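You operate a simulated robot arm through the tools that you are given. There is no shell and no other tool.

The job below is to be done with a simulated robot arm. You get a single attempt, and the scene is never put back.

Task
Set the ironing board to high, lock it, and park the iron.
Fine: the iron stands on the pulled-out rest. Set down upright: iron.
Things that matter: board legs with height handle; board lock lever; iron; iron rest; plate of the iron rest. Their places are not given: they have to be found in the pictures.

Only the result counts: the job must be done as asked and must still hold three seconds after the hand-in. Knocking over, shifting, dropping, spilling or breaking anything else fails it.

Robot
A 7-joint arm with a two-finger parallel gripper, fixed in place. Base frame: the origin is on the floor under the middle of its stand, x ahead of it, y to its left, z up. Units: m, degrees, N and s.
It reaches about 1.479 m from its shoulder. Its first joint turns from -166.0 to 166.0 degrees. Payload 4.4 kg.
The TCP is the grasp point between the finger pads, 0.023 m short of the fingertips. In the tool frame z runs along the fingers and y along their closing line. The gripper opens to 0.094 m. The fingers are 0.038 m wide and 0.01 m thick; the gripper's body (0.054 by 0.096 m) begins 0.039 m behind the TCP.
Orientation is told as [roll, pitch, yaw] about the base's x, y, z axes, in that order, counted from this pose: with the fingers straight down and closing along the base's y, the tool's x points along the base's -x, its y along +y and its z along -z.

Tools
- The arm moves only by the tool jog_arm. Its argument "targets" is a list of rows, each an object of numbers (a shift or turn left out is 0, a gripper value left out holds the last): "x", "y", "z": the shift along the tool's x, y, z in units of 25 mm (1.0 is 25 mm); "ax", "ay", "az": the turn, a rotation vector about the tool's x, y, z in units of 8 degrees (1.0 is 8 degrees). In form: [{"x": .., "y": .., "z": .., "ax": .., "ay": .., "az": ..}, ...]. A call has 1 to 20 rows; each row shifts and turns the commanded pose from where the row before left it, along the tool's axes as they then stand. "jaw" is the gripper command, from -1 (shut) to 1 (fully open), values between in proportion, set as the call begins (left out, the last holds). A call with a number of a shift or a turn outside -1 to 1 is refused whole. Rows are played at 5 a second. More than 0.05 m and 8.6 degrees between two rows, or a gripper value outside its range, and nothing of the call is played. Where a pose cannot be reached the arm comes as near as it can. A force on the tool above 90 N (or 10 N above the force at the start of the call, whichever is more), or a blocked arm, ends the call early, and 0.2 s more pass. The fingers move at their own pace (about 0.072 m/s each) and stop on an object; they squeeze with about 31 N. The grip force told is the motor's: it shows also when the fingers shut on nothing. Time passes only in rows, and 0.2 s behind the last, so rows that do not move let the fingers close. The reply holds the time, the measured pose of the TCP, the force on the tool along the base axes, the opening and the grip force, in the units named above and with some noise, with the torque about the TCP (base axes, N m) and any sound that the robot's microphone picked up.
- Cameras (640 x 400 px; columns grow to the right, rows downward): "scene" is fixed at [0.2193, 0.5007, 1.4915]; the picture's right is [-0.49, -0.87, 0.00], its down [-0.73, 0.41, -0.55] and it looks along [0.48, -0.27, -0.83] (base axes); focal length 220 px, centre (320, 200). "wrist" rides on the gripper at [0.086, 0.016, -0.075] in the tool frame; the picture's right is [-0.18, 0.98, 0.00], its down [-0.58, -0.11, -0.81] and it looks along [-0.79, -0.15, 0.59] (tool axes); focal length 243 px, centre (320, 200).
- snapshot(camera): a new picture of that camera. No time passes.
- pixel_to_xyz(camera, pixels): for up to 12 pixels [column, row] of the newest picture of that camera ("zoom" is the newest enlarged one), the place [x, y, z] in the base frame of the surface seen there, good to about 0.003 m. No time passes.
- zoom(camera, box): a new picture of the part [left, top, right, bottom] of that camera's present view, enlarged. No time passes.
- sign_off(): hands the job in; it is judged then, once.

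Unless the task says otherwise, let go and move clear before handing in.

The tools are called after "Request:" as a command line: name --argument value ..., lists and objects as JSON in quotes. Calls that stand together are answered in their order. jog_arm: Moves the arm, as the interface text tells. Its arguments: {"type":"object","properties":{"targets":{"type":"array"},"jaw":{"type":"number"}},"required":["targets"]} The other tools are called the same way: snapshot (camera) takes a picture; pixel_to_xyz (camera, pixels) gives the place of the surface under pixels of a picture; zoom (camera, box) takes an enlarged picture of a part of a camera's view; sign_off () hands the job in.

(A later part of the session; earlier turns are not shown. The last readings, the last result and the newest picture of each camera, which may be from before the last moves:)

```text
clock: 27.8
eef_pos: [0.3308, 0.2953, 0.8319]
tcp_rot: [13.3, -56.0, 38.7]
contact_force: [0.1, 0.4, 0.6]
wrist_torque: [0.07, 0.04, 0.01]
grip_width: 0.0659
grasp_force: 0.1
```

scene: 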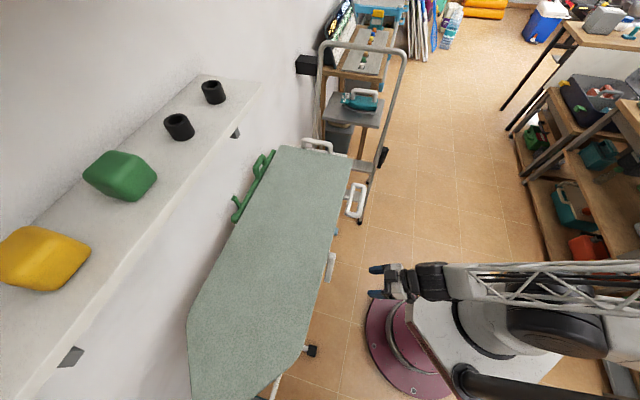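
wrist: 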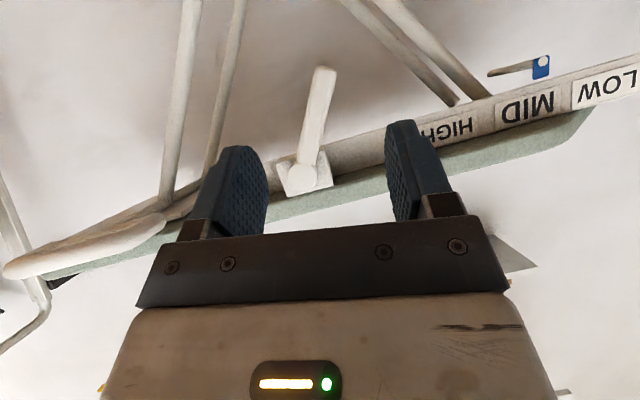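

Free again at (0.331,0.295,0.832). I'll set tilt to 45°, move outward to b≈0.485, roll to match the lever's 28°, then slide down in front of the lever.

Request:
jog_arm --targets '[{"ay": 1}, {"ay": 0.375}, {"x": -0.64, "z": 0.64}, {"x": -0.64, "z": 0.64}, {"ax": -0.6, "az": 0.6}, {"ax": -0.6, "az": 0.6}, {"ax": -0.61, "az": 0.61}]'

Request:
snapshot --camera "wrist"

```text
clock: 29.4
eef_pos: [0.3608, 0.3306, 0.834]
tcp_rot: [37.2, -39.2, 24.4]
contact_force: [0.1, 0.1, 0.0]
wrist_torque: [-0.01, 0.01, 0.0]
grip_width: 0.066
grasp_force: 0.0
```

```text
taken
```

wrist: 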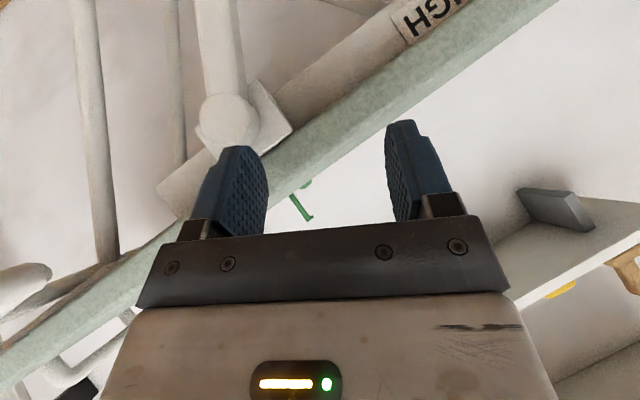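

The lever now appears vertical in the picture at columns 200–240, aligned with the pads. I'll slide sideways and down so that the lever's lower part ends up between the open fingers.

Request:
jog_arm --targets '[{"y": -0.6, "x": 0.5, "z": 0.5}, {"y": -0.6, "x": 0.7, "z": 0.7}, {"y": -0.6, "x": 0.7, "z": 0.7}, {"y": -0.55, "x": 0.7, "z": 0.7}, {"x": 0.7, "z": 0.7}]'

Request:
snapshot --camera "wrist"

Request:
snapshot --camera "scene"

```text
clock: 30.6
eef_pos: [0.3602, 0.3327, 0.7038]
tcp_rot: [37.1, -39.2, 24.5]
contact_force: [0.5, -1.0, 0.9]
wrist_torque: [-0.02, -0.01, -0.01]
grip_width: 0.0657
grasp_force: 0.1
```

```text
taken
```

wrist: 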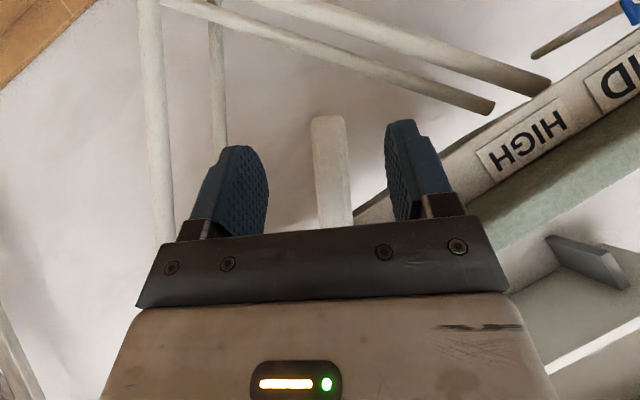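

```text
taken
```

scene: 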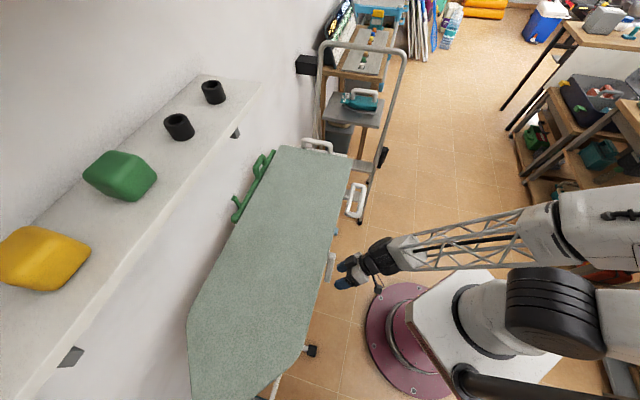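

The lever (column ~330) is centred between the fingers. I'll advance along +b by 35 mm to straddle it and then close.

Request:
jog_arm --targets '[{"x": -0.33, "z": 0.33}, {"x": -0.33, "z": 0.33}, {"x": -0.33, "z": 0.33}]'

Request:
snapshot --camera "wrist"

```text
clock: 31.4
eef_pos: [0.3793, 0.3566, 0.7013]
tcp_rot: [37.1, -39.1, 24.4]
contact_force: [-19.9, -25.8, 14.5]
wrist_torque: [0.97, -1.58, -1.43]
grip_width: 0.0658
grasp_force: 0.0
stopped in row 3: the force on the tool passed its limit at 133 N (the readings are from after the stop); the commanded pose is now the measured one
```

```text
taken
```

wrist: 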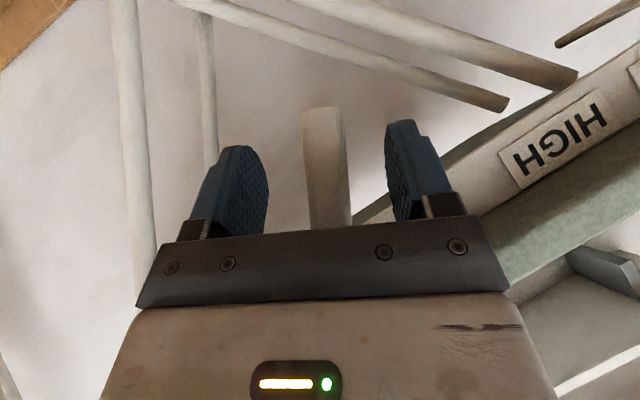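

The hand touched something (probably the lever's cap against the gripper body) at b≈0.5175. I'll back off slightly, shift 12 mm further down the lever, and advance again gently.

Request:
jog_arm --targets '[{"x": 0.2, "z": -0.2}, {"x": 0.35, "z": 0.35}, {"x": -0.15, "z": 0.15}, {"x": -0.1, "z": 0.1}, {"x": -0.07, "z": 0.07}, {"x": -0.07, "z": 0.07}]'

```text
clock: 32.6
eef_pos: [0.3737, 0.3609, 0.6905]
tcp_rot: [36.9, -38.9, 24.4]
contact_force: [-15.4, -19.9, 8.3]
wrist_torque: [0.9, -1.01, -0.98]
grip_width: 0.0658
grasp_force: 0.2
stopped in row 5: the force on the tool passed its limit at 111 N (the readings are from after the stop); the commanded pose is now the measured one
```

Contact again at the same depth: the palm's edge is meeting the lever's face, so the lever is well inside the fingers. I'll back off 3 mm and close on it.

Request:
jog_arm --targets '[{"x": 0.08, "z": -0.08}, {}, {}, {}, {}]' --jaw -1

Request:
snapshot --camera "wrist"

```text
clock: 33.8
eef_pos: [0.3739, 0.3612, 0.6913]
tcp_rot: [37.1, -38.9, 24.4]
contact_force: [12.1, 16.0, -8.7]
wrist_torque: [-0.16, 0.52, -1.04]
grip_width: 0.0234
grasp_force: 45.0
```

```text
taken
```

wrist: 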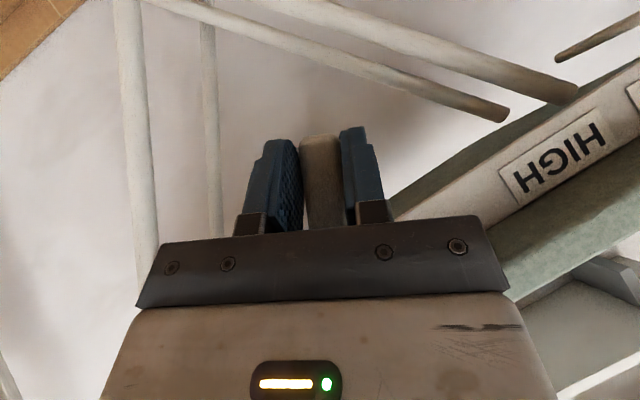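

The lever is gripped (width 0.0234, the lever visible between the pads at (322,180)). I'll try turning it slightly about its pivot, further toward −a first, and watch the forces.

Request:
jog_arm --targets '[{"y": 0.063, "ax": -0.088, "az": 0.088}, {"y": 0.063, "ax": -0.088, "az": 0.088}, {"y": 0.063, "ax": -0.088, "az": 0.088}, {"y": 0.063, "ax": -0.088, "az": 0.088}]'

```text
clock: 34.8
eef_pos: [0.3698, 0.3635, 0.6935]
tcp_rot: [41.6, -37.2, 21.6]
contact_force: [16.3, 6.0, 6.9]
wrist_torque: [-1.34, -0.43, -0.95]
grip_width: 0.0239
grasp_force: 45.1
```

It moved about 5 mm with modest force. I'll continue a few more degrees the same way.

Request:
jog_arm --targets '[{"y": 0.125, "ax": -0.176, "az": 0.176}, {"y": 0.125, "ax": -0.176, "az": 0.176}, {"y": 0.125, "ax": -0.176, "az": 0.176}]'

Request:
snapshot --camera "wrist"

```text
clock: 35.6
eef_pos: [0.3643, 0.3688, 0.6986]
tcp_rot: [48.1, -34.2, 18.0]
contact_force: [18.3, 13.8, -1.0]
wrist_torque: [-1.6, -1.49, -0.11]
grip_width: 0.0277
grasp_force: 45.0
```

```text
taken
```

wrist: 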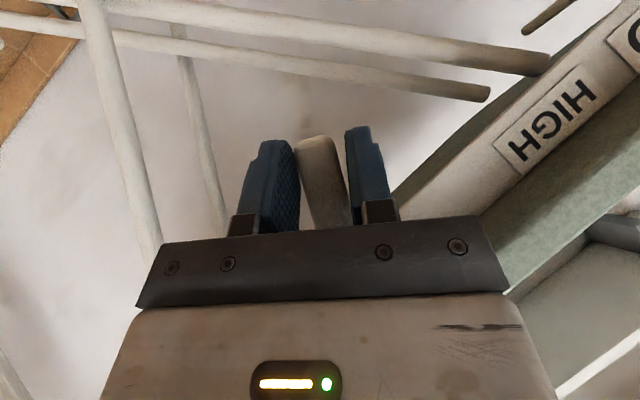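

The lever tilted relative to the pads (width grew to 0.0277), so it isn't turning that way: it's at its stop toward −a. I'll return and turn it the other way, toward +a.

Request:
jog_arm --targets '[{"y": -0.125, "ax": 0.176, "az": -0.176}, {"y": -0.125, "ax": 0.176, "az": -0.176}, {"y": -0.125, "ax": 0.176, "az": -0.176}, {"y": -0.125, "ax": 0.176, "az": -0.176}, {"y": -0.125, "ax": 0.176, "az": -0.176}]'

Request:
jog_arm --targets '[{"y": -0.125, "ax": 0.176, "az": -0.176}, {"y": -0.125, "ax": 0.176, "az": -0.176}, {"y": -0.125, "ax": 0.176, "az": -0.176}]'

Request:
snapshot --camera "wrist"

```text
clock: 36.8
eef_pos: [0.3722, 0.3593, 0.6892]
tcp_rot: [36.9, -38.9, 24.6]
contact_force: [-14.5, -19.5, 11.4]
wrist_torque: [-0.37, 0.51, -0.57]
grip_width: 0.0232
grasp_force: 44.8
```

```text
clock: 37.6
eef_pos: [0.3792, 0.3542, 0.684]
tcp_rot: [29.7, -41.3, 29.2]
contact_force: [-26.7, -34.0, 10.4]
wrist_torque: [-0.25, 0.56, -0.84]
grip_width: 0.0234
grasp_force: 44.7
```

```text
taken
```

wrist: 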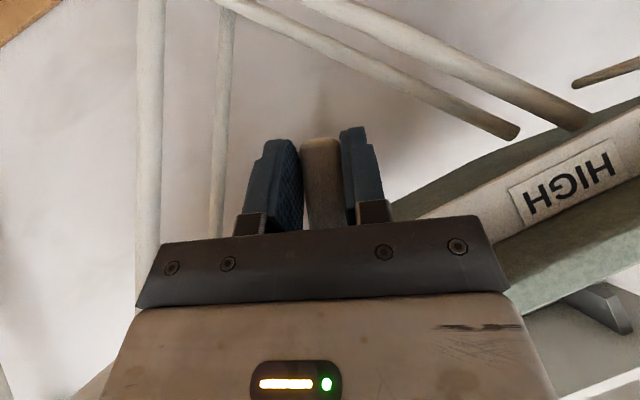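

The lever follows now (pads stay aligned, width 0.0234) turning toward +a. I'll ease the 43 N press against its face a little and keep turning in steps.

Request:
jog_arm --targets '[{"x": 0.07, "z": -0.07}, {"y": -0.25, "x": -0.006, "z": -0.006, "ax": 0.353, "az": -0.353}, {"y": -0.25, "x": -0.006, "z": -0.006, "ax": 0.353, "az": -0.353}, {"y": -0.25, "x": -0.006, "z": -0.006, "ax": 0.353, "az": -0.353}]'

Request:
snapshot --camera "wrist"

```text
clock: 38.6
eef_pos: [0.3906, 0.3407, 0.681]
tcp_rot: [13.9, -44.5, 39.8]
contact_force: [-33.9, -27.7, 16.6]
wrist_torque: [-0.13, -0.65, -0.84]
grip_width: 0.0234
grasp_force: 45.5
```

```text
taken
```

wrist: 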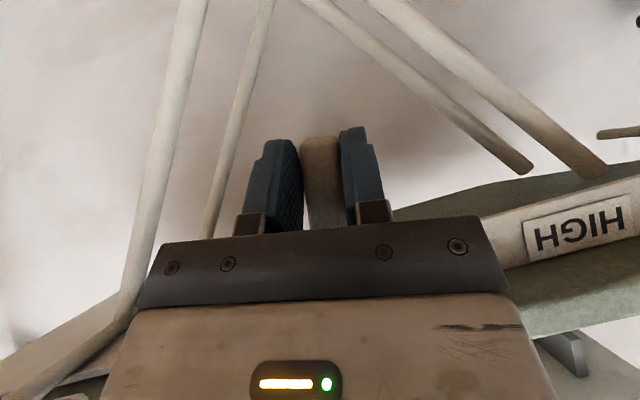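

The lever is turning freely toward vertical. I'll relieve another few millimetres of pressing and keep turning.

Request:
jog_arm --targets '[{"x": 0.1, "z": -0.1}, {"y": -0.25, "x": -0.006, "z": -0.006, "ax": 0.353, "az": -0.353}, {"y": -0.25, "x": -0.006, "z": -0.006, "ax": 0.353, "az": -0.353}, {"y": -0.25, "x": -0.006, "z": -0.006, "ax": 0.353, "az": -0.353}, {"y": -0.25, "x": -0.006, "z": -0.006, "ax": 0.353, "az": -0.353}]'

Request:
snapshot --camera "wrist"

```text
clock: 39.8
eef_pos: [0.4044, 0.3275, 0.6808]
tcp_rot: [-3.0, -45.4, 51.6]
contact_force: [-10.6, -1.2, 22.0]
wrist_torque: [-0.49, -0.19, -0.89]
grip_width: 0.023
grasp_force: 45.3
out of reach, approached as far as the arm can: row 5
```

```text
taken
```

wrist: 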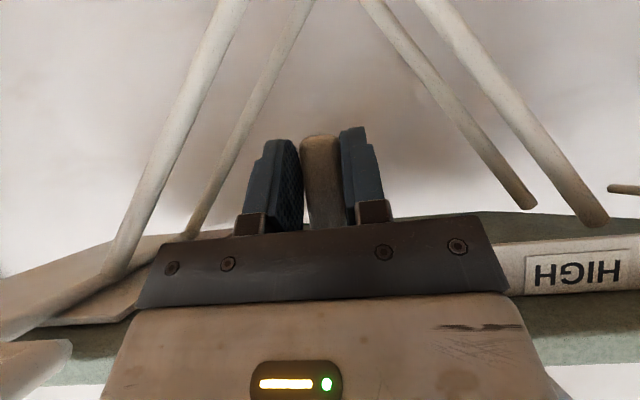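

The lever is now about vertical and the hand's roll is at the arm's limit. I'll undo a little of the roll and carry on by translating along the arc, letting the lever pivot between the pads.

Request:
jog_arm --targets '[{"ax": -0.45, "az": 0.45}, {"y": -0.368, "x": -0.022, "z": -0.022}, {"y": -0.368, "x": -0.051, "z": -0.051}, {"y": -0.36, "x": -0.077, "z": -0.077}]'

Request:
snapshot --camera "wrist"

Request:
snapshot --camera "scene"

```text
clock: 40.8
eef_pos: [0.4211, 0.3053, 0.68]
tcp_rot: [4.3, -44.8, 46.4]
contact_force: [-47.6, -15.7, -30.3]
wrist_torque: [-2.5, -1.19, 0.09]
grip_width: 0.0346
grasp_force: 44.8
```

```text
taken
```

wrist: 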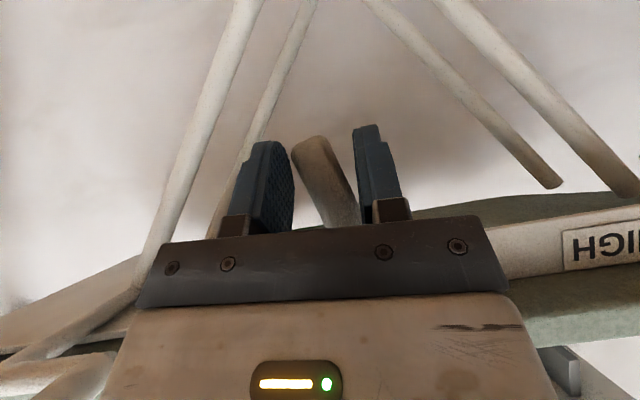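

```text
taken
```

scene: 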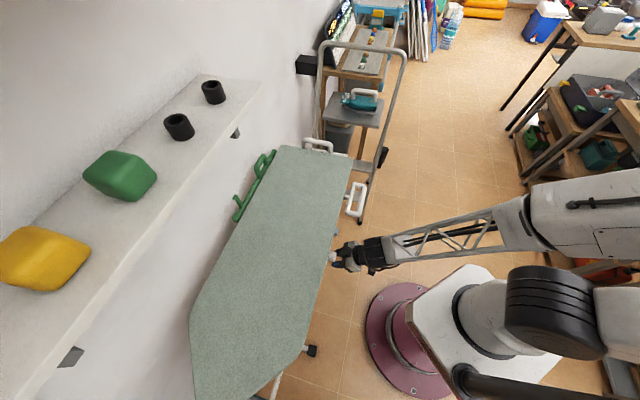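

The lever has swung past vertical to the +a side (free end at (310,140) in the wrist view, leaning left). I'll open, back off, and look at where it stays.

Request:
jog_arm --targets '[{}, {}, {}, {"x": 0.5, "z": -0.5}, {"x": 0.5, "z": -0.5}]' --jaw 0.5

Request:
snapshot --camera "wrist"

```text
clock: 42.0
eef_pos: [0.4017, 0.2802, 0.6819]
tcp_rot: [4.3, -45.3, 46.6]
contact_force: [-0.1, -0.7, 0.3]
wrist_torque: [0.0, -0.03, 0.01]
grip_width: 0.0704
grasp_force: 0.0
```

```text
taken
```

wrist: 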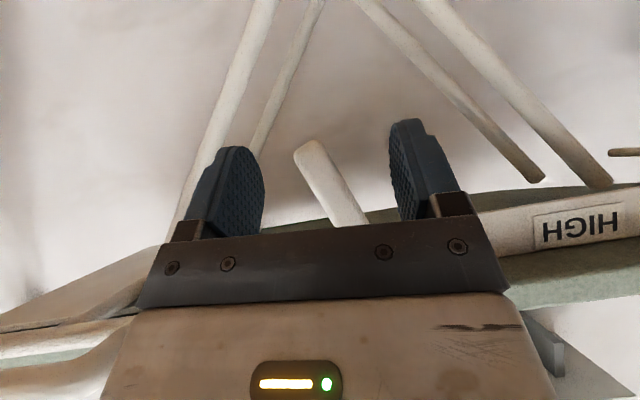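

Request:
pixel_to_xyz --camera "wrist" --pixels '[[305, 148], [325, 180], [345, 215], [318, 160], [580, 228], [120, 330]]'

Request:
zoom --camera "scene" --box '[310, 170, 400, 300]'

```text
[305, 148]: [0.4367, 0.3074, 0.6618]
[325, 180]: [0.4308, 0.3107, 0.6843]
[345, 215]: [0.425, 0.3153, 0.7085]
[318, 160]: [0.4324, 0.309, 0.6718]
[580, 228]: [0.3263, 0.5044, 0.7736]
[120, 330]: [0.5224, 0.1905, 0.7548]
```

```text
3.08 times, centred on (355, 235) of scene
```

zoom: 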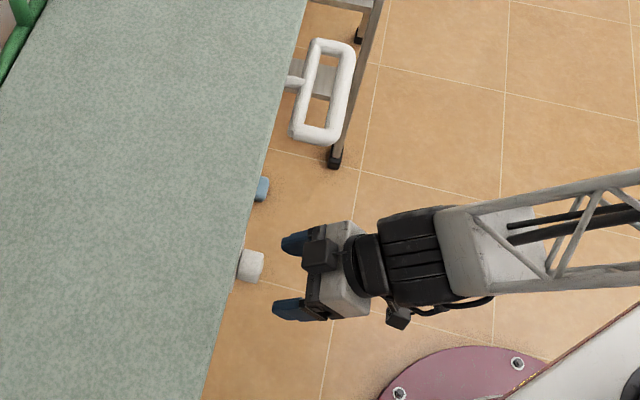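

The lever now leans about 18–20° to the +a side and stays there. I'll check whether the board itself has shifted since the start.

Request:
pixel_to_xyz --camera "scene" --pixels '[[300, 200], [270, 300], [317, 146], [280, 148], [353, 185], [349, 208], [310, 143], [332, 149], [238, 205], [350, 157]]'

Request:
zoom --camera "scene" --box '[220, 120, 400, 290]'

```text
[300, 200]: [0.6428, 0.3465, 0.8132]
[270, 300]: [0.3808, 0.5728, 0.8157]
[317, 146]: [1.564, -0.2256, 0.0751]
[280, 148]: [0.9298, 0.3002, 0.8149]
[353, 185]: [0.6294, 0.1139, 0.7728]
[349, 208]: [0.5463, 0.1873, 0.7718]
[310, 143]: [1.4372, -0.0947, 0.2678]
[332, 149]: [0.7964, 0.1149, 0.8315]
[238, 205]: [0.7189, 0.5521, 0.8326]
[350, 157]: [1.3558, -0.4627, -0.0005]
```

```text
2.35 times, centred on (310, 205) of scene
```

zoom: 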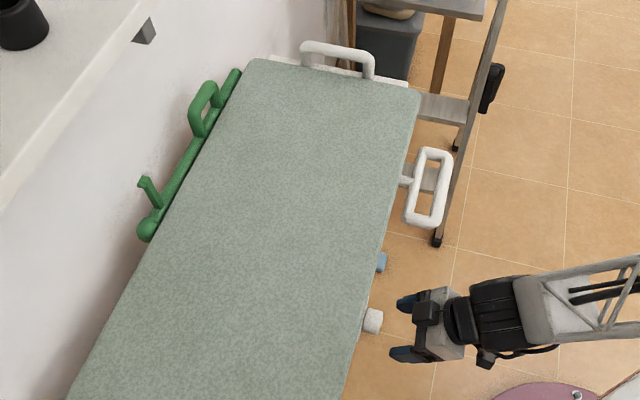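

The board top sank about 6 mm (z 0.8198→0.8132) when the lever was turned, so this looks like the lock releasing. I'll withdraw upward, bring the fingers straight down and shut them, and try the loop again.

Request:
jog_arm --targets '[{"x": 0.3, "z": -0.3}, {"x": -0.7, "z": -0.7}, {"x": -0.7, "z": -0.7}, {"x": -0.7, "z": -0.7}, {"x": -0.7, "z": -0.7}, {"x": -0.7, "z": -0.7}, {"x": -0.7, "z": -0.7}, {"x": -0.7, "z": -0.7}, {"x": -0.7, "z": -0.7}, {"ay": 1}, {"ay": 1}, {"ay": 0.6}]' --jaw -1

Request:
snapshot --camera "wrist"

```text
clock: 44.8
eef_pos: [0.4039, 0.2674, 0.9309]
tcp_rot: [1.2, -30.4, 49.4]
contact_force: [-1.3, 0.4, -0.3]
wrist_torque: [0.02, -0.04, 0.0]
grip_width: 0.0003
grasp_force: 30.7
stopped in row 12: the arm was blocked; the commanded pose is now the measured one
```

```text
taken
```

wrist: 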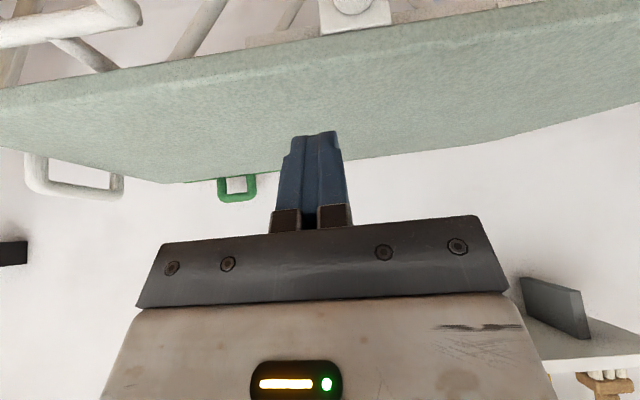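

The arm got blocked by its own folding at tilt 30°. I'll shift outward along +a first and then finish straightening the fingers.

Request:
jog_arm --targets '[{"y": -1}, {"y": -1}, {"y": -1}, {"ay": 0.6, "y": -0.3}, {"ay": 0.8}, {"ay": 0.8}, {"ay": 0.8}, {"ay": 0.8}]'

Request:
snapshot --camera "wrist"

```text
clock: 46.6
eef_pos: [0.4665, 0.2145, 0.9278]
tcp_rot: [1.0, 0.2, 49.9]
contact_force: [0.2, -0.1, -0.6]
wrist_torque: [0.02, 0.0, 0.0]
grip_width: 0.0
grasp_force: 31.5
```

```text
taken
```

wrist: 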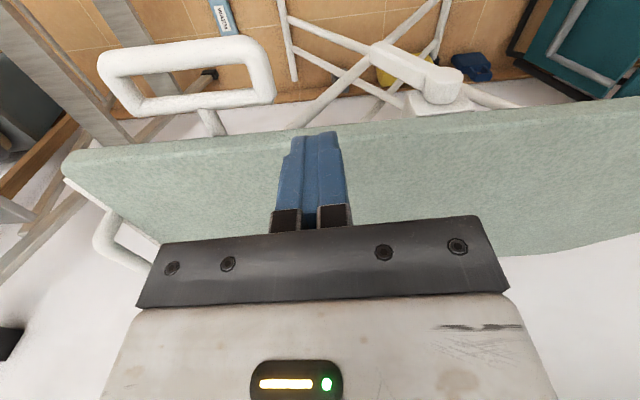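

The lever in the wrist view now runs from the cap (443,80) toward (385,52), leaning to the +a side. I'll measure the lever and loop again.

Request:
pixel_to_xyz --camera "wrist" --pixels '[[265, 70], [272, 90], [250, 50], [190, 50], [190, 100], [443, 82], [380, 50], [410, 65], [500, 130], [330, 135]]'

Request:
zoom --camera "wrist" --box '[340, 0, 540, 130]'

```text
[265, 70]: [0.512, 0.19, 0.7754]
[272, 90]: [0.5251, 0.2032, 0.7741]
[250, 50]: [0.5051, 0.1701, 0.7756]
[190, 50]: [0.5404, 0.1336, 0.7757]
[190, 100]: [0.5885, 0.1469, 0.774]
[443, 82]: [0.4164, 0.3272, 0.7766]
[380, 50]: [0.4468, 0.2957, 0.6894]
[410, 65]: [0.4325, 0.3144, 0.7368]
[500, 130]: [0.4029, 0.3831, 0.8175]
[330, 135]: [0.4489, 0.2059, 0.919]
```

```text
3.08 times, centred on (440, 65) of wrist
```

zoom: 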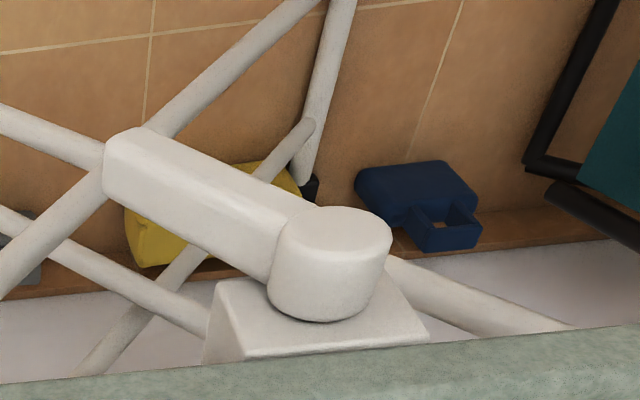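

The lever is about 27° on the +a side now, roughly mirrored from before. I'll lower the shut fingers beside the loop's end and push along +a slowly.

Request:
jog_arm --targets '[{"z": 1, "x": -0.15}, {"z": 1, "x": -0.15}, {"z": 1}, {"z": 1}, {"z": 1}, {"z": 1}, {"z": 0.5}]'

Request:
jog_arm --targets '[{"y": -0.5}, {"y": -0.35}, {"y": -0.1}, {"y": -0.1}, {"y": -0.1}, {"y": -0.1}, {"y": -0.1}, {"y": -0.1}]'

```text
clock: 48.2
eef_pos: [0.4688, 0.222, 0.767]
tcp_rot: [1.2, 0.1, 49.8]
contact_force: [0.2, 0.4, 0.6]
wrist_torque: [0.04, -0.01, 0.02]
grip_width: 0.0002
grasp_force: 30.9
```

```text
clock: 50.0
eef_pos: [0.4972, 0.1995, 0.7661]
tcp_rot: [1.1, 0.1, 49.9]
contact_force: [-3.7, 8.1, -3.2]
wrist_torque: [0.04, -0.02, -0.03]
grip_width: 0.0001
grasp_force: 30.7
```

Now the loop gives way with only about 9 N, so the lever was the lock. I'll keep pushing along +a in steps.

Request:
jog_arm --targets '[{"y": -0.3}, {"y": -0.3}, {"y": -0.3}, {"y": -0.3}, {"y": -0.3}]'

Request:
snapshot --camera "wrist"

Request:
snapshot --camera "scene"

```text
clock: 51.2
eef_pos: [0.5249, 0.1745, 0.7653]
tcp_rot: [1.1, 0.1, 49.8]
contact_force: [-12.0, 5.8, -9.4]
wrist_torque: [0.26, 0.22, -0.24]
grip_width: 0.0
grasp_force: 30.8
```

```text
taken
```

wrist: 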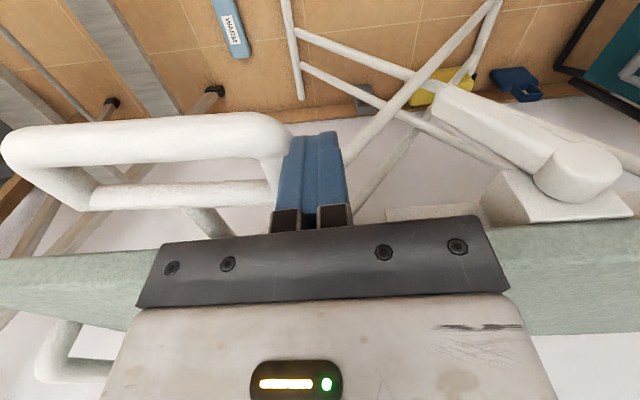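

```text
taken
```

scene: 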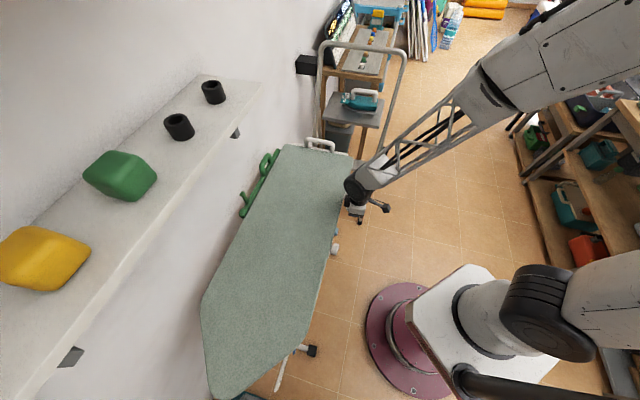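

The board's outline shifted noticeably in the scene picture (its left corner from (187,320) to (203,300)). I'll measure the board height and positions.

Request:
pixel_to_xyz --camera "scene" --pixels '[[300, 200], [270, 300], [283, 148], [230, 370], [203, 300], [243, 212], [311, 143], [333, 150], [334, 248], [311, 350]]'

Request:
zoom --camera "scene" --box '[190, 120, 400, 400]'

Request:
pixel_to_xyz --camera "wrist" --pixels '[[240, 140], [60, 150], [150, 195], [440, 100], [575, 165], [60, 280], [600, 300], [270, 150]]'

```text
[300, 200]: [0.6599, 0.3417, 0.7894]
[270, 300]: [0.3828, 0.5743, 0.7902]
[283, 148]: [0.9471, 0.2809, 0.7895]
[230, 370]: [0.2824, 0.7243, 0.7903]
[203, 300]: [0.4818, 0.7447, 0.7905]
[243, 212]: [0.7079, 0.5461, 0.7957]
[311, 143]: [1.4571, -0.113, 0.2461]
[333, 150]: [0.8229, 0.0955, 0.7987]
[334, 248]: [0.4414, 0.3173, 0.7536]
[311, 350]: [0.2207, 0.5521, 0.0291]
```

```text
1.43 times, centred on (295, 260) of scene
```

zoom: 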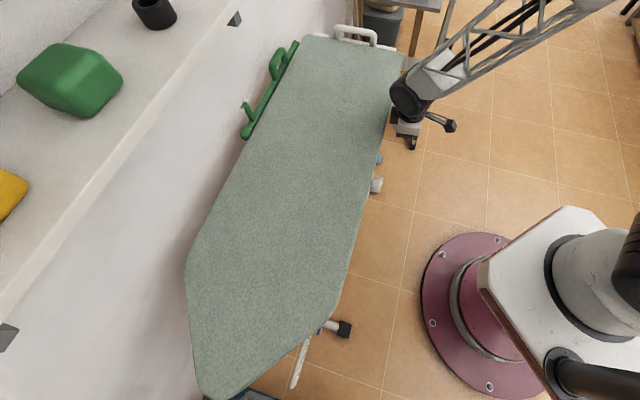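

```text
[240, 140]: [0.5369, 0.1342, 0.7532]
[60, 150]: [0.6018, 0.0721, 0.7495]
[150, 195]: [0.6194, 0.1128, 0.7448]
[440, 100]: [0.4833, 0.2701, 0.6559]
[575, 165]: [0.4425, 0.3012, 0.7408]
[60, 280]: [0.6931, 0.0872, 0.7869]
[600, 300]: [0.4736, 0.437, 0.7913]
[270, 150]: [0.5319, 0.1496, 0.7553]
```

So the whole board rides on the scissor legs: pushing +a moved it 39 mm toward the ladder and lowered it 3 cm (z 0.82→0.79). HIGH must be the other way, −a and up. I'll back the fingers off and see whether the board stays put or sinks by itself.

Request:
jog_arm --targets '[{"y": 0.6}, {"y": 0.6}, {}, {}, {}, {}, {}]'

Request:
snapshot --camera "scene"

Request:
pixel_to_xyz --camera "scene" --pixels '[[300, 200], [270, 300], [230, 370], [334, 248]]'

Request:
snapshot --camera "wrist"

```text
clock: 52.8
eef_pos: [0.5036, 0.1945, 0.7661]
tcp_rot: [1.0, 0.1, 49.9]
contact_force: [0.8, -0.1, 0.4]
wrist_torque: [-0.01, -0.02, 0.0]
grip_width: 0.0
grasp_force: 31.0
```

```text
taken
```

scene: 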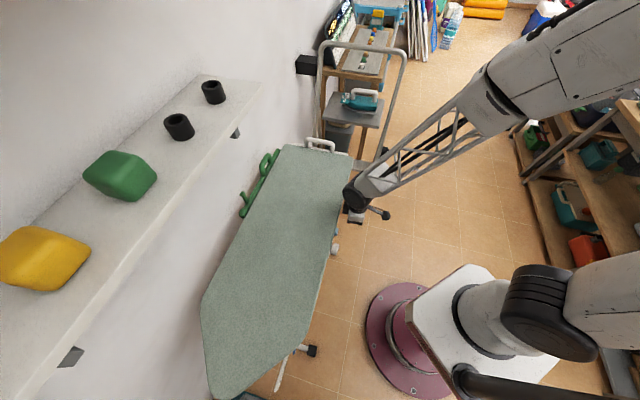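

```text
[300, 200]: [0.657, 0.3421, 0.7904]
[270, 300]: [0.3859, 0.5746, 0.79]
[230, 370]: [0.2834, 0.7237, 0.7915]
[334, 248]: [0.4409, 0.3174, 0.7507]
```

```text
taken
```

wrist: 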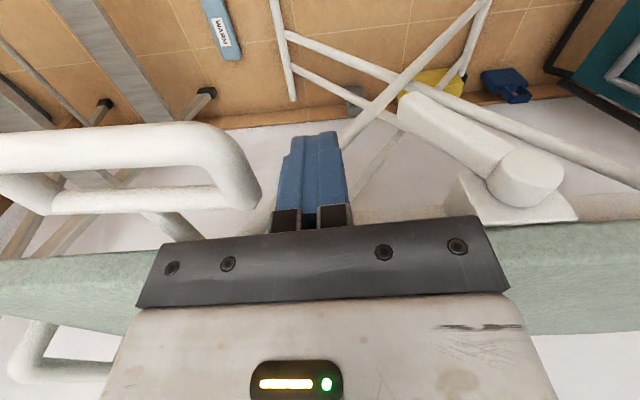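

The board stays at z≈0.79 by itself, so it holds by friction. I'll go over to the loop's +a end so I can push it toward −a and up.

Request:
jog_arm --targets '[{"z": -1}, {"z": -1}, {"z": -1}, {"z": -1}, {"z": -1}, {"z": -1}, {"y": -0.94}, {"y": -0.94}, {"y": -0.94}, {"y": -0.94}, {"y": -0.94}, {"y": -0.94}, {"y": -0.94}, {"y": -0.94}, {"y": -0.94}, {"y": -0.94}]'

Request:
snapshot --camera "wrist"

```text
clock: 56.2
eef_pos: [0.6848, 0.0396, 0.9105]
tcp_rot: [1.1, 0.1, 49.9]
contact_force: [0.4, 1.1, -0.1]
wrist_torque: [-0.03, 0.01, 0.0]
grip_width: 0.0003
grasp_force: 31.0
```

```text
taken
```

wrist: 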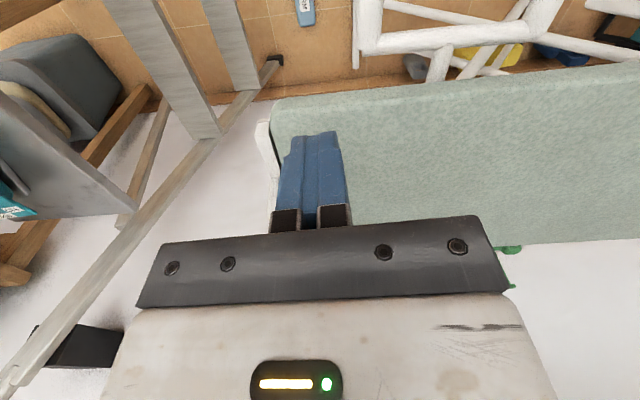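

Request:
pixel_to_xyz --camera "wrist" --pixels '[[370, 30], [365, 45], [400, 42], [450, 35], [372, 10], [440, 60], [300, 105], [265, 135]]'

Request:
zoom --camera "wrist" --box '[230, 0, 560, 160]'

```text
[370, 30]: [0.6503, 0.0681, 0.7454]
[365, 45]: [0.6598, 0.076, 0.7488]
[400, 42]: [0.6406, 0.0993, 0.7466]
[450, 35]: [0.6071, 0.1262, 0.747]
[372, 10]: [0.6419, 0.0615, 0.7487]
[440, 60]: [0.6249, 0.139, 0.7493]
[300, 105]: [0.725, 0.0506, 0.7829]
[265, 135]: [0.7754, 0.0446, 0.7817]
```

```text
1.94 times, centred on (395, 80) of wrist
```

zoom: 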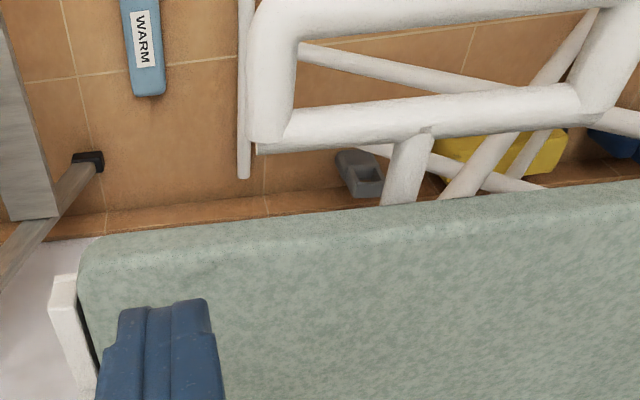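

The loop's far end bar is at a≈0.452, b≈0.473–0.485, z top 0.748. I'll nudge out to b≈0.463, lower, and make contact.

Request:
jog_arm --targets '[{"x": 0.4, "z": 0.9}, {"z": 1}, {"z": 1}, {"z": 1}, {"z": 1}, {"z": 1}, {"z": 0.8}, {"y": 0.4}, {"y": 0.3}]'

Request:
snapshot --camera "wrist"

```text
clock: 58.2
eef_pos: [0.6623, 0.0449, 0.7443]
tcp_rot: [1.1, 0.0, 49.8]
contact_force: [-0.5, -0.2, 0.0]
wrist_torque: [0.03, -0.01, 0.04]
grip_width: 0.0002
grasp_force: 30.7
```

```text
taken
```

wrist: 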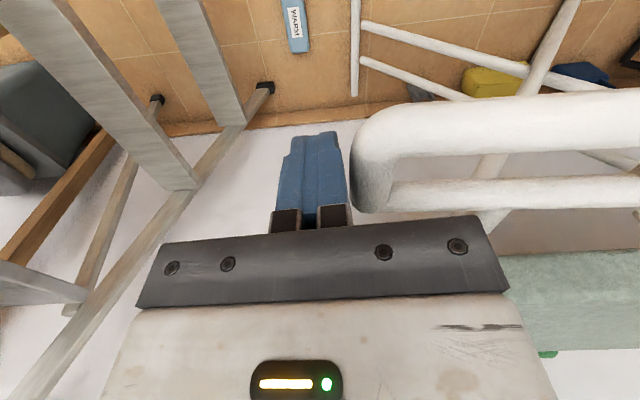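

The fingers are next to the loop's far end (350,170). Now I push toward −a while rising, about 10 mm by 7 mm per row.

Request:
jog_arm --targets '[{"y": 0.3}, {"y": 0.3, "z": -0.15}, {"y": 0.3, "z": -0.2}, {"y": 0.3, "z": -0.2}, {"y": 0.3, "z": -0.2}]'

Request:
snapshot --camera "wrist"

Request:
snapshot --camera "scene"

Request:
pixel_to_xyz --camera "scene" --pixels '[[300, 200], [270, 300], [230, 350]]'

```text
clock: 59.0
eef_pos: [0.6501, 0.0597, 0.7584]
tcp_rot: [0.6, -0.3, 49.7]
contact_force: [-1.4, -7.4, 10.9]
wrist_torque: [0.26, -0.05, 0.03]
grip_width: 0.0001
grasp_force: 30.6
stopped in row 4: the force on the tool passed its limit at 94 N (the readings are from after the stop); the commanded pose is now the measured one
```

```text
taken
```

wrist: 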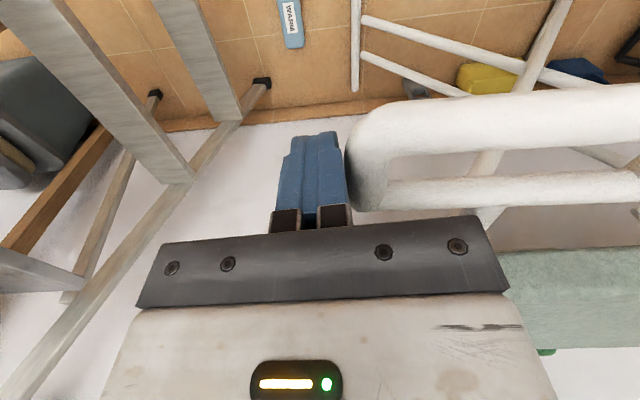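

```text
taken
```

scene: 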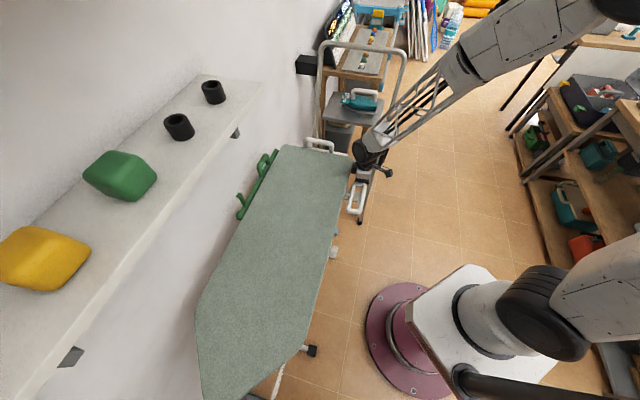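

```text
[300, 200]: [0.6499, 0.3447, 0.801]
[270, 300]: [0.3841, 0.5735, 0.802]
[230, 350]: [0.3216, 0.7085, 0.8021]
```

The board rose to z≈0.801 and holds; the force peaked at 94 N at that speed. I'll push more slowly, in smaller steps.

Request:
jog_arm --targets '[{"y": 0.12, "z": -0.09}, {"y": 0.12, "z": -0.09}, {"y": 0.12, "z": -0.09}, {"y": 0.12, "z": -0.09}, {"y": 0.12, "z": -0.09}, {"y": 0.12, "z": -0.09}, {"y": 0.12, "z": -0.09}, {"y": 0.12, "z": -0.09}]'

```text
clock: 60.8
eef_pos: [0.6324, 0.0752, 0.7767]
tcp_rot: [0.4, -0.4, 49.8]
contact_force: [51.3, -5.1, 43.2]
wrist_torque: [0.83, -0.12, -0.99]
grip_width: 0.0
grasp_force: 31.0
```

It moves smoothly at lower force (about 42 N along the push, plus an upward drag on the fingers, so the loop rises faster than I do). I'll check heights.

Request:
snapshot --camera "wrist"

Request:
snapshot --camera "scene"

Request:
pixel_to_xyz --camera "scene" --pixels '[[300, 200], [270, 300], [230, 350], [332, 260]]'

Request:
pixel_to_xyz --camera "wrist" --pixels '[[400, 120], [500, 110], [500, 190], [370, 140], [600, 300]]'

```text
taken
```

wrist: 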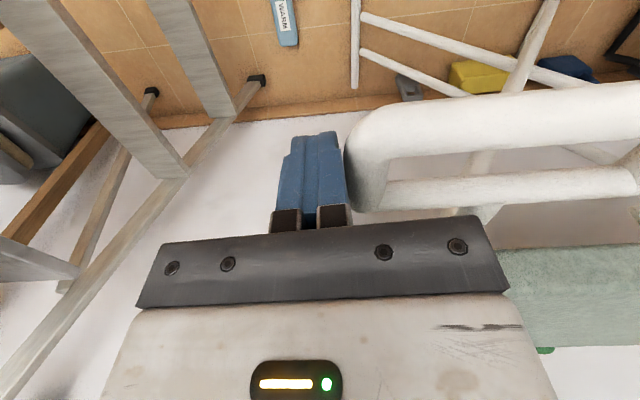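

```text
taken
```

scene: 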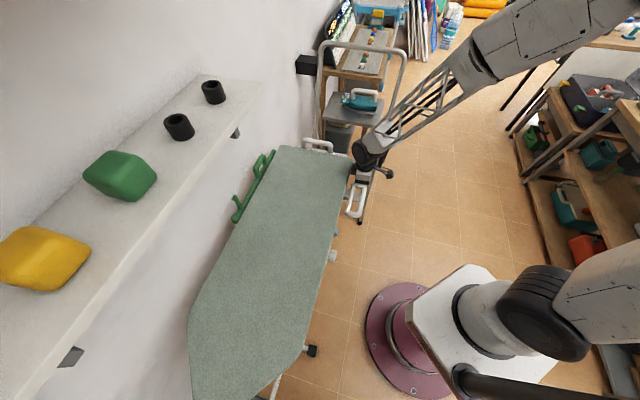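

```text
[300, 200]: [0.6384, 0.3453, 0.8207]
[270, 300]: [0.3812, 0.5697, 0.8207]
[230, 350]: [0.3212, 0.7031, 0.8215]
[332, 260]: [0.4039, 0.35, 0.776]
```

```text
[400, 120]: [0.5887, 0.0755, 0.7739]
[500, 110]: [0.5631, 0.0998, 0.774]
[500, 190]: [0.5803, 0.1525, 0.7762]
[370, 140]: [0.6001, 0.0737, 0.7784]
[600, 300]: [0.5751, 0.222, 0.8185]
```

The board is back at z≈0.8207 (MID). I'll continue pushing slowly toward HIGH with slightly more rise per step.

Request:
jog_arm --targets '[{"y": 0.12, "z": -0.1}, {"y": 0.12, "z": -0.1}, {"y": 0.12, "z": -0.1}, {"y": 0.12, "z": -0.1}, {"y": 0.12, "z": -0.1}, {"y": 0.12, "z": -0.1}, {"y": 0.12, "z": -0.1}, {"y": 0.12, "z": -0.1}, {"y": 0.12, "z": -0.1}, {"y": 0.12, "z": -0.1}, {"y": 0.12, "z": -0.1}, {"y": 0.12, "z": -0.1}, {"y": 0.12, "z": -0.1}, {"y": 0.12, "z": -0.1}]'

Request:
snapshot --camera "scene"

Request:
snapshot --camera "wrist"

Request:
pixel_to_xyz --camera "scene" --pixels '[[300, 200], [270, 300], [230, 350], [330, 265]]'

```text
clock: 63.8
eef_pos: [0.597, 0.1009, 0.8095]
tcp_rot: [0.8, -0.2, 49.8]
contact_force: [0.2, 0.6, -0.5]
wrist_torque: [0.01, 0.01, -0.01]
grip_width: 0.0
grasp_force: 31.4
```

```text
taken
```

scene: 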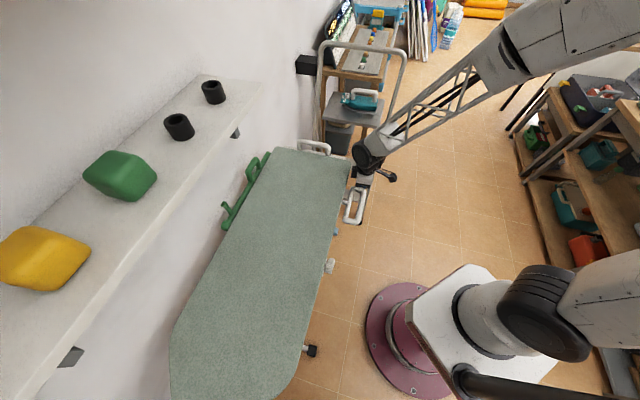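

```text
taken
```

wrist: 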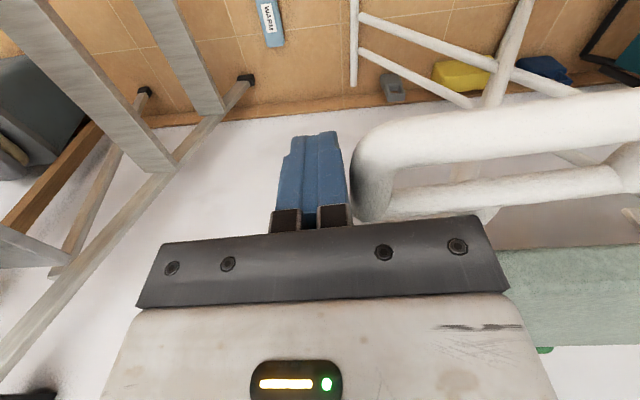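

```text
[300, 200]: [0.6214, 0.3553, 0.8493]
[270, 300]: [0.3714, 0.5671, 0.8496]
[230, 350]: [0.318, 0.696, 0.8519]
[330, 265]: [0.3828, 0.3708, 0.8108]
```

The force is zero: the loop has moved slightly ahead of the fingers and the board stands at z≈0.849. I'll go to the earlier vantage point to see what the pointer reads.

Request:
jog_arm --targets '[{"y": -0.4}, {"z": -1, "x": 0.5}, {"z": -1, "x": 0.6}, {"z": -1, "x": 0.6}, {"y": 0.95, "x": 0.4}, {"y": 0.95, "x": 0.4}, {"y": 0.95, "x": 0.4}, {"y": 0.95, "x": 0.4}, {"y": 0.95, "x": 0.4}, {"y": 0.95, "x": 0.4}, {"y": 0.95, "x": 0.4}, {"y": 0.95, "x": 0.4}, {"y": 0.95, "x": 0.4}, {"ay": -1}, {"ay": -1}, {"ay": -1}]'

Request:
snapshot --camera "wrist"

Request:
zoom --camera "wrist" --box '[360, 60, 640, 240]'

```text
clock: 67.2
eef_pos: [0.3586, 0.1316, 0.8878]
tcp_rot: [0.7, -24.2, 49.5]
contact_force: [0.2, 0.2, 0.8]
wrist_torque: [0.04, 0.02, -0.02]
grip_width: 0.0001
grasp_force: 31.7
```

```text
taken
```

wrist: 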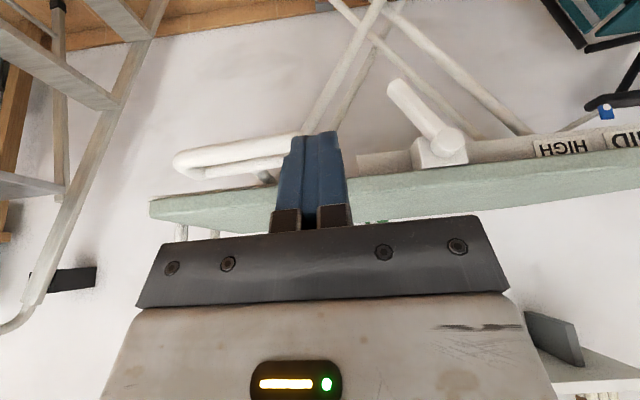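

```text
2.22 times, centred on (500, 150) of wrist
```

zoom: 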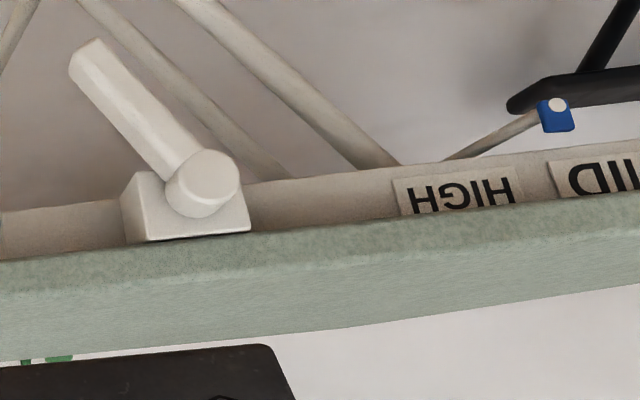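

The blue pointer is now between MID and HIGH. I'll measure both.

Request:
pixel_to_xyz --camera "zoom" --pixels '[[555, 115], [558, 104], [460, 193], [396, 195], [520, 185], [600, 178], [200, 185], [90, 55], [185, 235]]'

Request:
pixel_to_xyz --camera "wrist" --pixels '[[185, 160], [240, 160], [290, 145], [240, 145], [260, 175]]'

```text
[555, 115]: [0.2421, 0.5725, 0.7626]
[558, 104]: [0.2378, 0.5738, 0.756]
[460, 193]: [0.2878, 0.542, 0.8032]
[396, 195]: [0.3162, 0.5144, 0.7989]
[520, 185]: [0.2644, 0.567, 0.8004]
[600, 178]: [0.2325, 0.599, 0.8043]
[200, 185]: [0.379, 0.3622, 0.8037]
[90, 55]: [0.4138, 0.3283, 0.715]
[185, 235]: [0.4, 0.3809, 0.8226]
```

```text
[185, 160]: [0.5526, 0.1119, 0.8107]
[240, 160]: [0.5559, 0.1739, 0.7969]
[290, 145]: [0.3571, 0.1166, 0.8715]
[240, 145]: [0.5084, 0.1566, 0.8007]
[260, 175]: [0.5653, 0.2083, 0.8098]
```

The pointer is at a≈-0.186 while HIGH's centre is at about -0.128, so about 0.05 m more is needed. I'll go back to the loop's +a end and keep pushing.

Request:
jog_arm --targets '[{"ay": 1}, {"ay": 1}, {"ay": 1}, {"y": -0.9, "x": -0.3}, {"y": -0.9, "x": -0.3}, {"y": -0.9, "x": -0.4}, {"y": -0.9, "x": -0.5}, {"y": -0.9, "x": -0.5}, {"y": -0.9, "x": -0.5}, {"y": -0.9, "x": -0.6}, {"y": -0.9, "x": -0.6}, {"y": -0.9, "x": -0.6}, {"y": -0.9, "x": -0.8}, {"x": -0.5}]'

Request:
snapshot --camera "wrist"

```text
clock: 70.2
eef_pos: [0.6202, 0.0938, 0.885]
tcp_rot: [0.7, -0.3, 49.9]
contact_force: [-0.2, 1.1, 1.3]
wrist_torque: [0.02, 0.03, 0.0]
grip_width: 0.0
grasp_force: 31.1
```

```text
taken
```

wrist: 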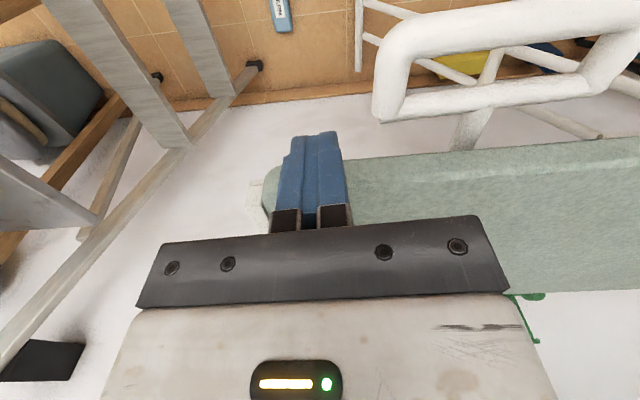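

Request:
pixel_to_xyz --camera "wrist" --pixels '[[385, 80], [378, 108], [395, 40], [500, 95], [320, 170], [350, 162]]'

Request:
jog_arm --targets '[{"x": 0.4, "z": 0.8}, {"z": 0.9}, {"z": 0.9}, {"z": 0.7}]'

```text
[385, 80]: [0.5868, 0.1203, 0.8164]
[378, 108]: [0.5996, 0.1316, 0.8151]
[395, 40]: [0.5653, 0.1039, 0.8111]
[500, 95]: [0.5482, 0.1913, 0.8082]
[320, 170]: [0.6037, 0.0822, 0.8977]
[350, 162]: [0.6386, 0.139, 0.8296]
```

```text
clock: 71.2
eef_pos: [0.6138, 0.0864, 0.8031]
tcp_rot: [0.7, -0.3, 49.8]
contact_force: [0.5, 0.0, 0.0]
wrist_torque: [0.01, -0.01, -0.01]
grip_width: 0.0
grasp_force: 31.3
```

The loop's end face is at a≈0.378 and my fingers' edge at 0.402. I'll close the gap and push slowly, rising along.

Request:
jog_arm --targets '[{"y": 0.6}, {"y": 0.25}, {"y": 0.12, "z": -0.05}, {"y": 0.12, "z": -0.08}, {"y": 0.12, "z": -0.08}, {"y": 0.12, "z": -0.08}, {"y": 0.12, "z": -0.08}, {"y": 0.12, "z": -0.08}, {"y": 0.12, "z": -0.08}, {"y": 0.12, "z": -0.08}, {"y": 0.12, "z": -0.08}, {"y": 0.12, "z": -0.08}]'

Request:
snapshot --camera "scene"

Request:
pixel_to_xyz --camera "scene" --pixels '[[300, 200], [270, 300], [230, 350], [328, 267]]'

Request:
snapshot --camera "wrist"

```text
clock: 73.8
eef_pos: [0.5727, 0.1198, 0.8236]
tcp_rot: [0.7, -0.2, 49.8]
contact_force: [2.7, -1.1, -1.2]
wrist_torque: [-0.02, 0.0, -0.1]
grip_width: 0.0001
grasp_force: 30.6
```

```text
taken
```

scene: 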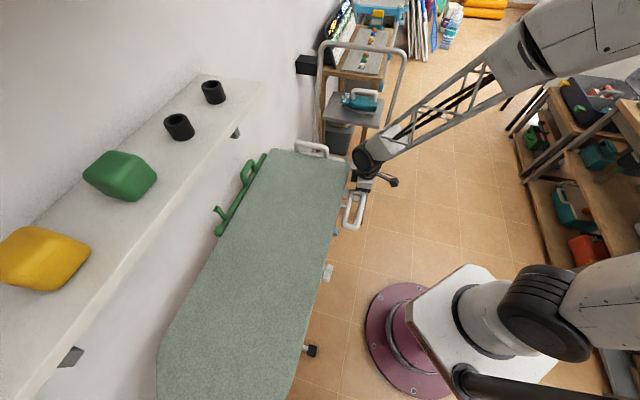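

```text
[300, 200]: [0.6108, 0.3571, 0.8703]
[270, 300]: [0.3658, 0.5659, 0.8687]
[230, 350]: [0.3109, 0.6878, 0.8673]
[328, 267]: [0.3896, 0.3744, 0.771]
```

```text
taken
```

wrist: 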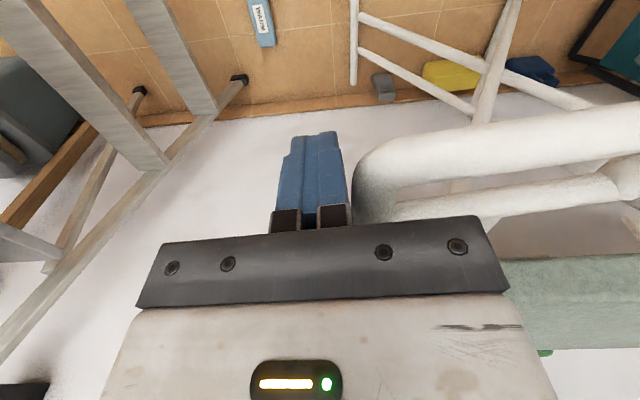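

The board is now at z≈0.869 and the loop has moved about 73 mm past MID in total. About 18 mm more is needed; I'll continue with small steps.

Request:
jog_arm --targets '[{"z": -0.3}, {"y": 0.12, "z": -0.09}, {"y": 0.12, "z": -0.09}, {"y": 0.1, "z": -0.08}, {"y": 0.1, "z": -0.08}, {"y": 0.1, "z": -0.08}]'

Request:
snapshot --camera "scene"

Request:
pixel_to_xyz --camera "scene" --pixels '[[300, 200], [270, 300], [230, 350], [328, 270]]'

```text
clock: 75.2
eef_pos: [0.5623, 0.1285, 0.8412]
tcp_rot: [0.7, -0.1, 49.8]
contact_force: [3.8, 0.0, -1.8]
wrist_torque: [0.0, -0.01, -0.09]
grip_width: 0.0
grasp_force: 30.9
```

```text
taken
```

scene: 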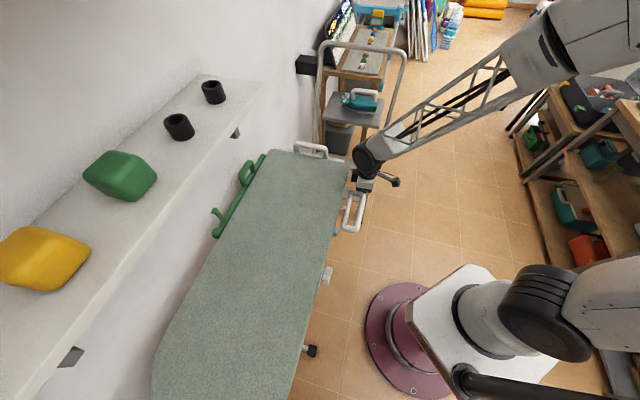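

```text
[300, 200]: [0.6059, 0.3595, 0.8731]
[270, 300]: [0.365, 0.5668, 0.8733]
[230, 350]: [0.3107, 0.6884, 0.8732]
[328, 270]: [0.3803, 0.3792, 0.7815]
```

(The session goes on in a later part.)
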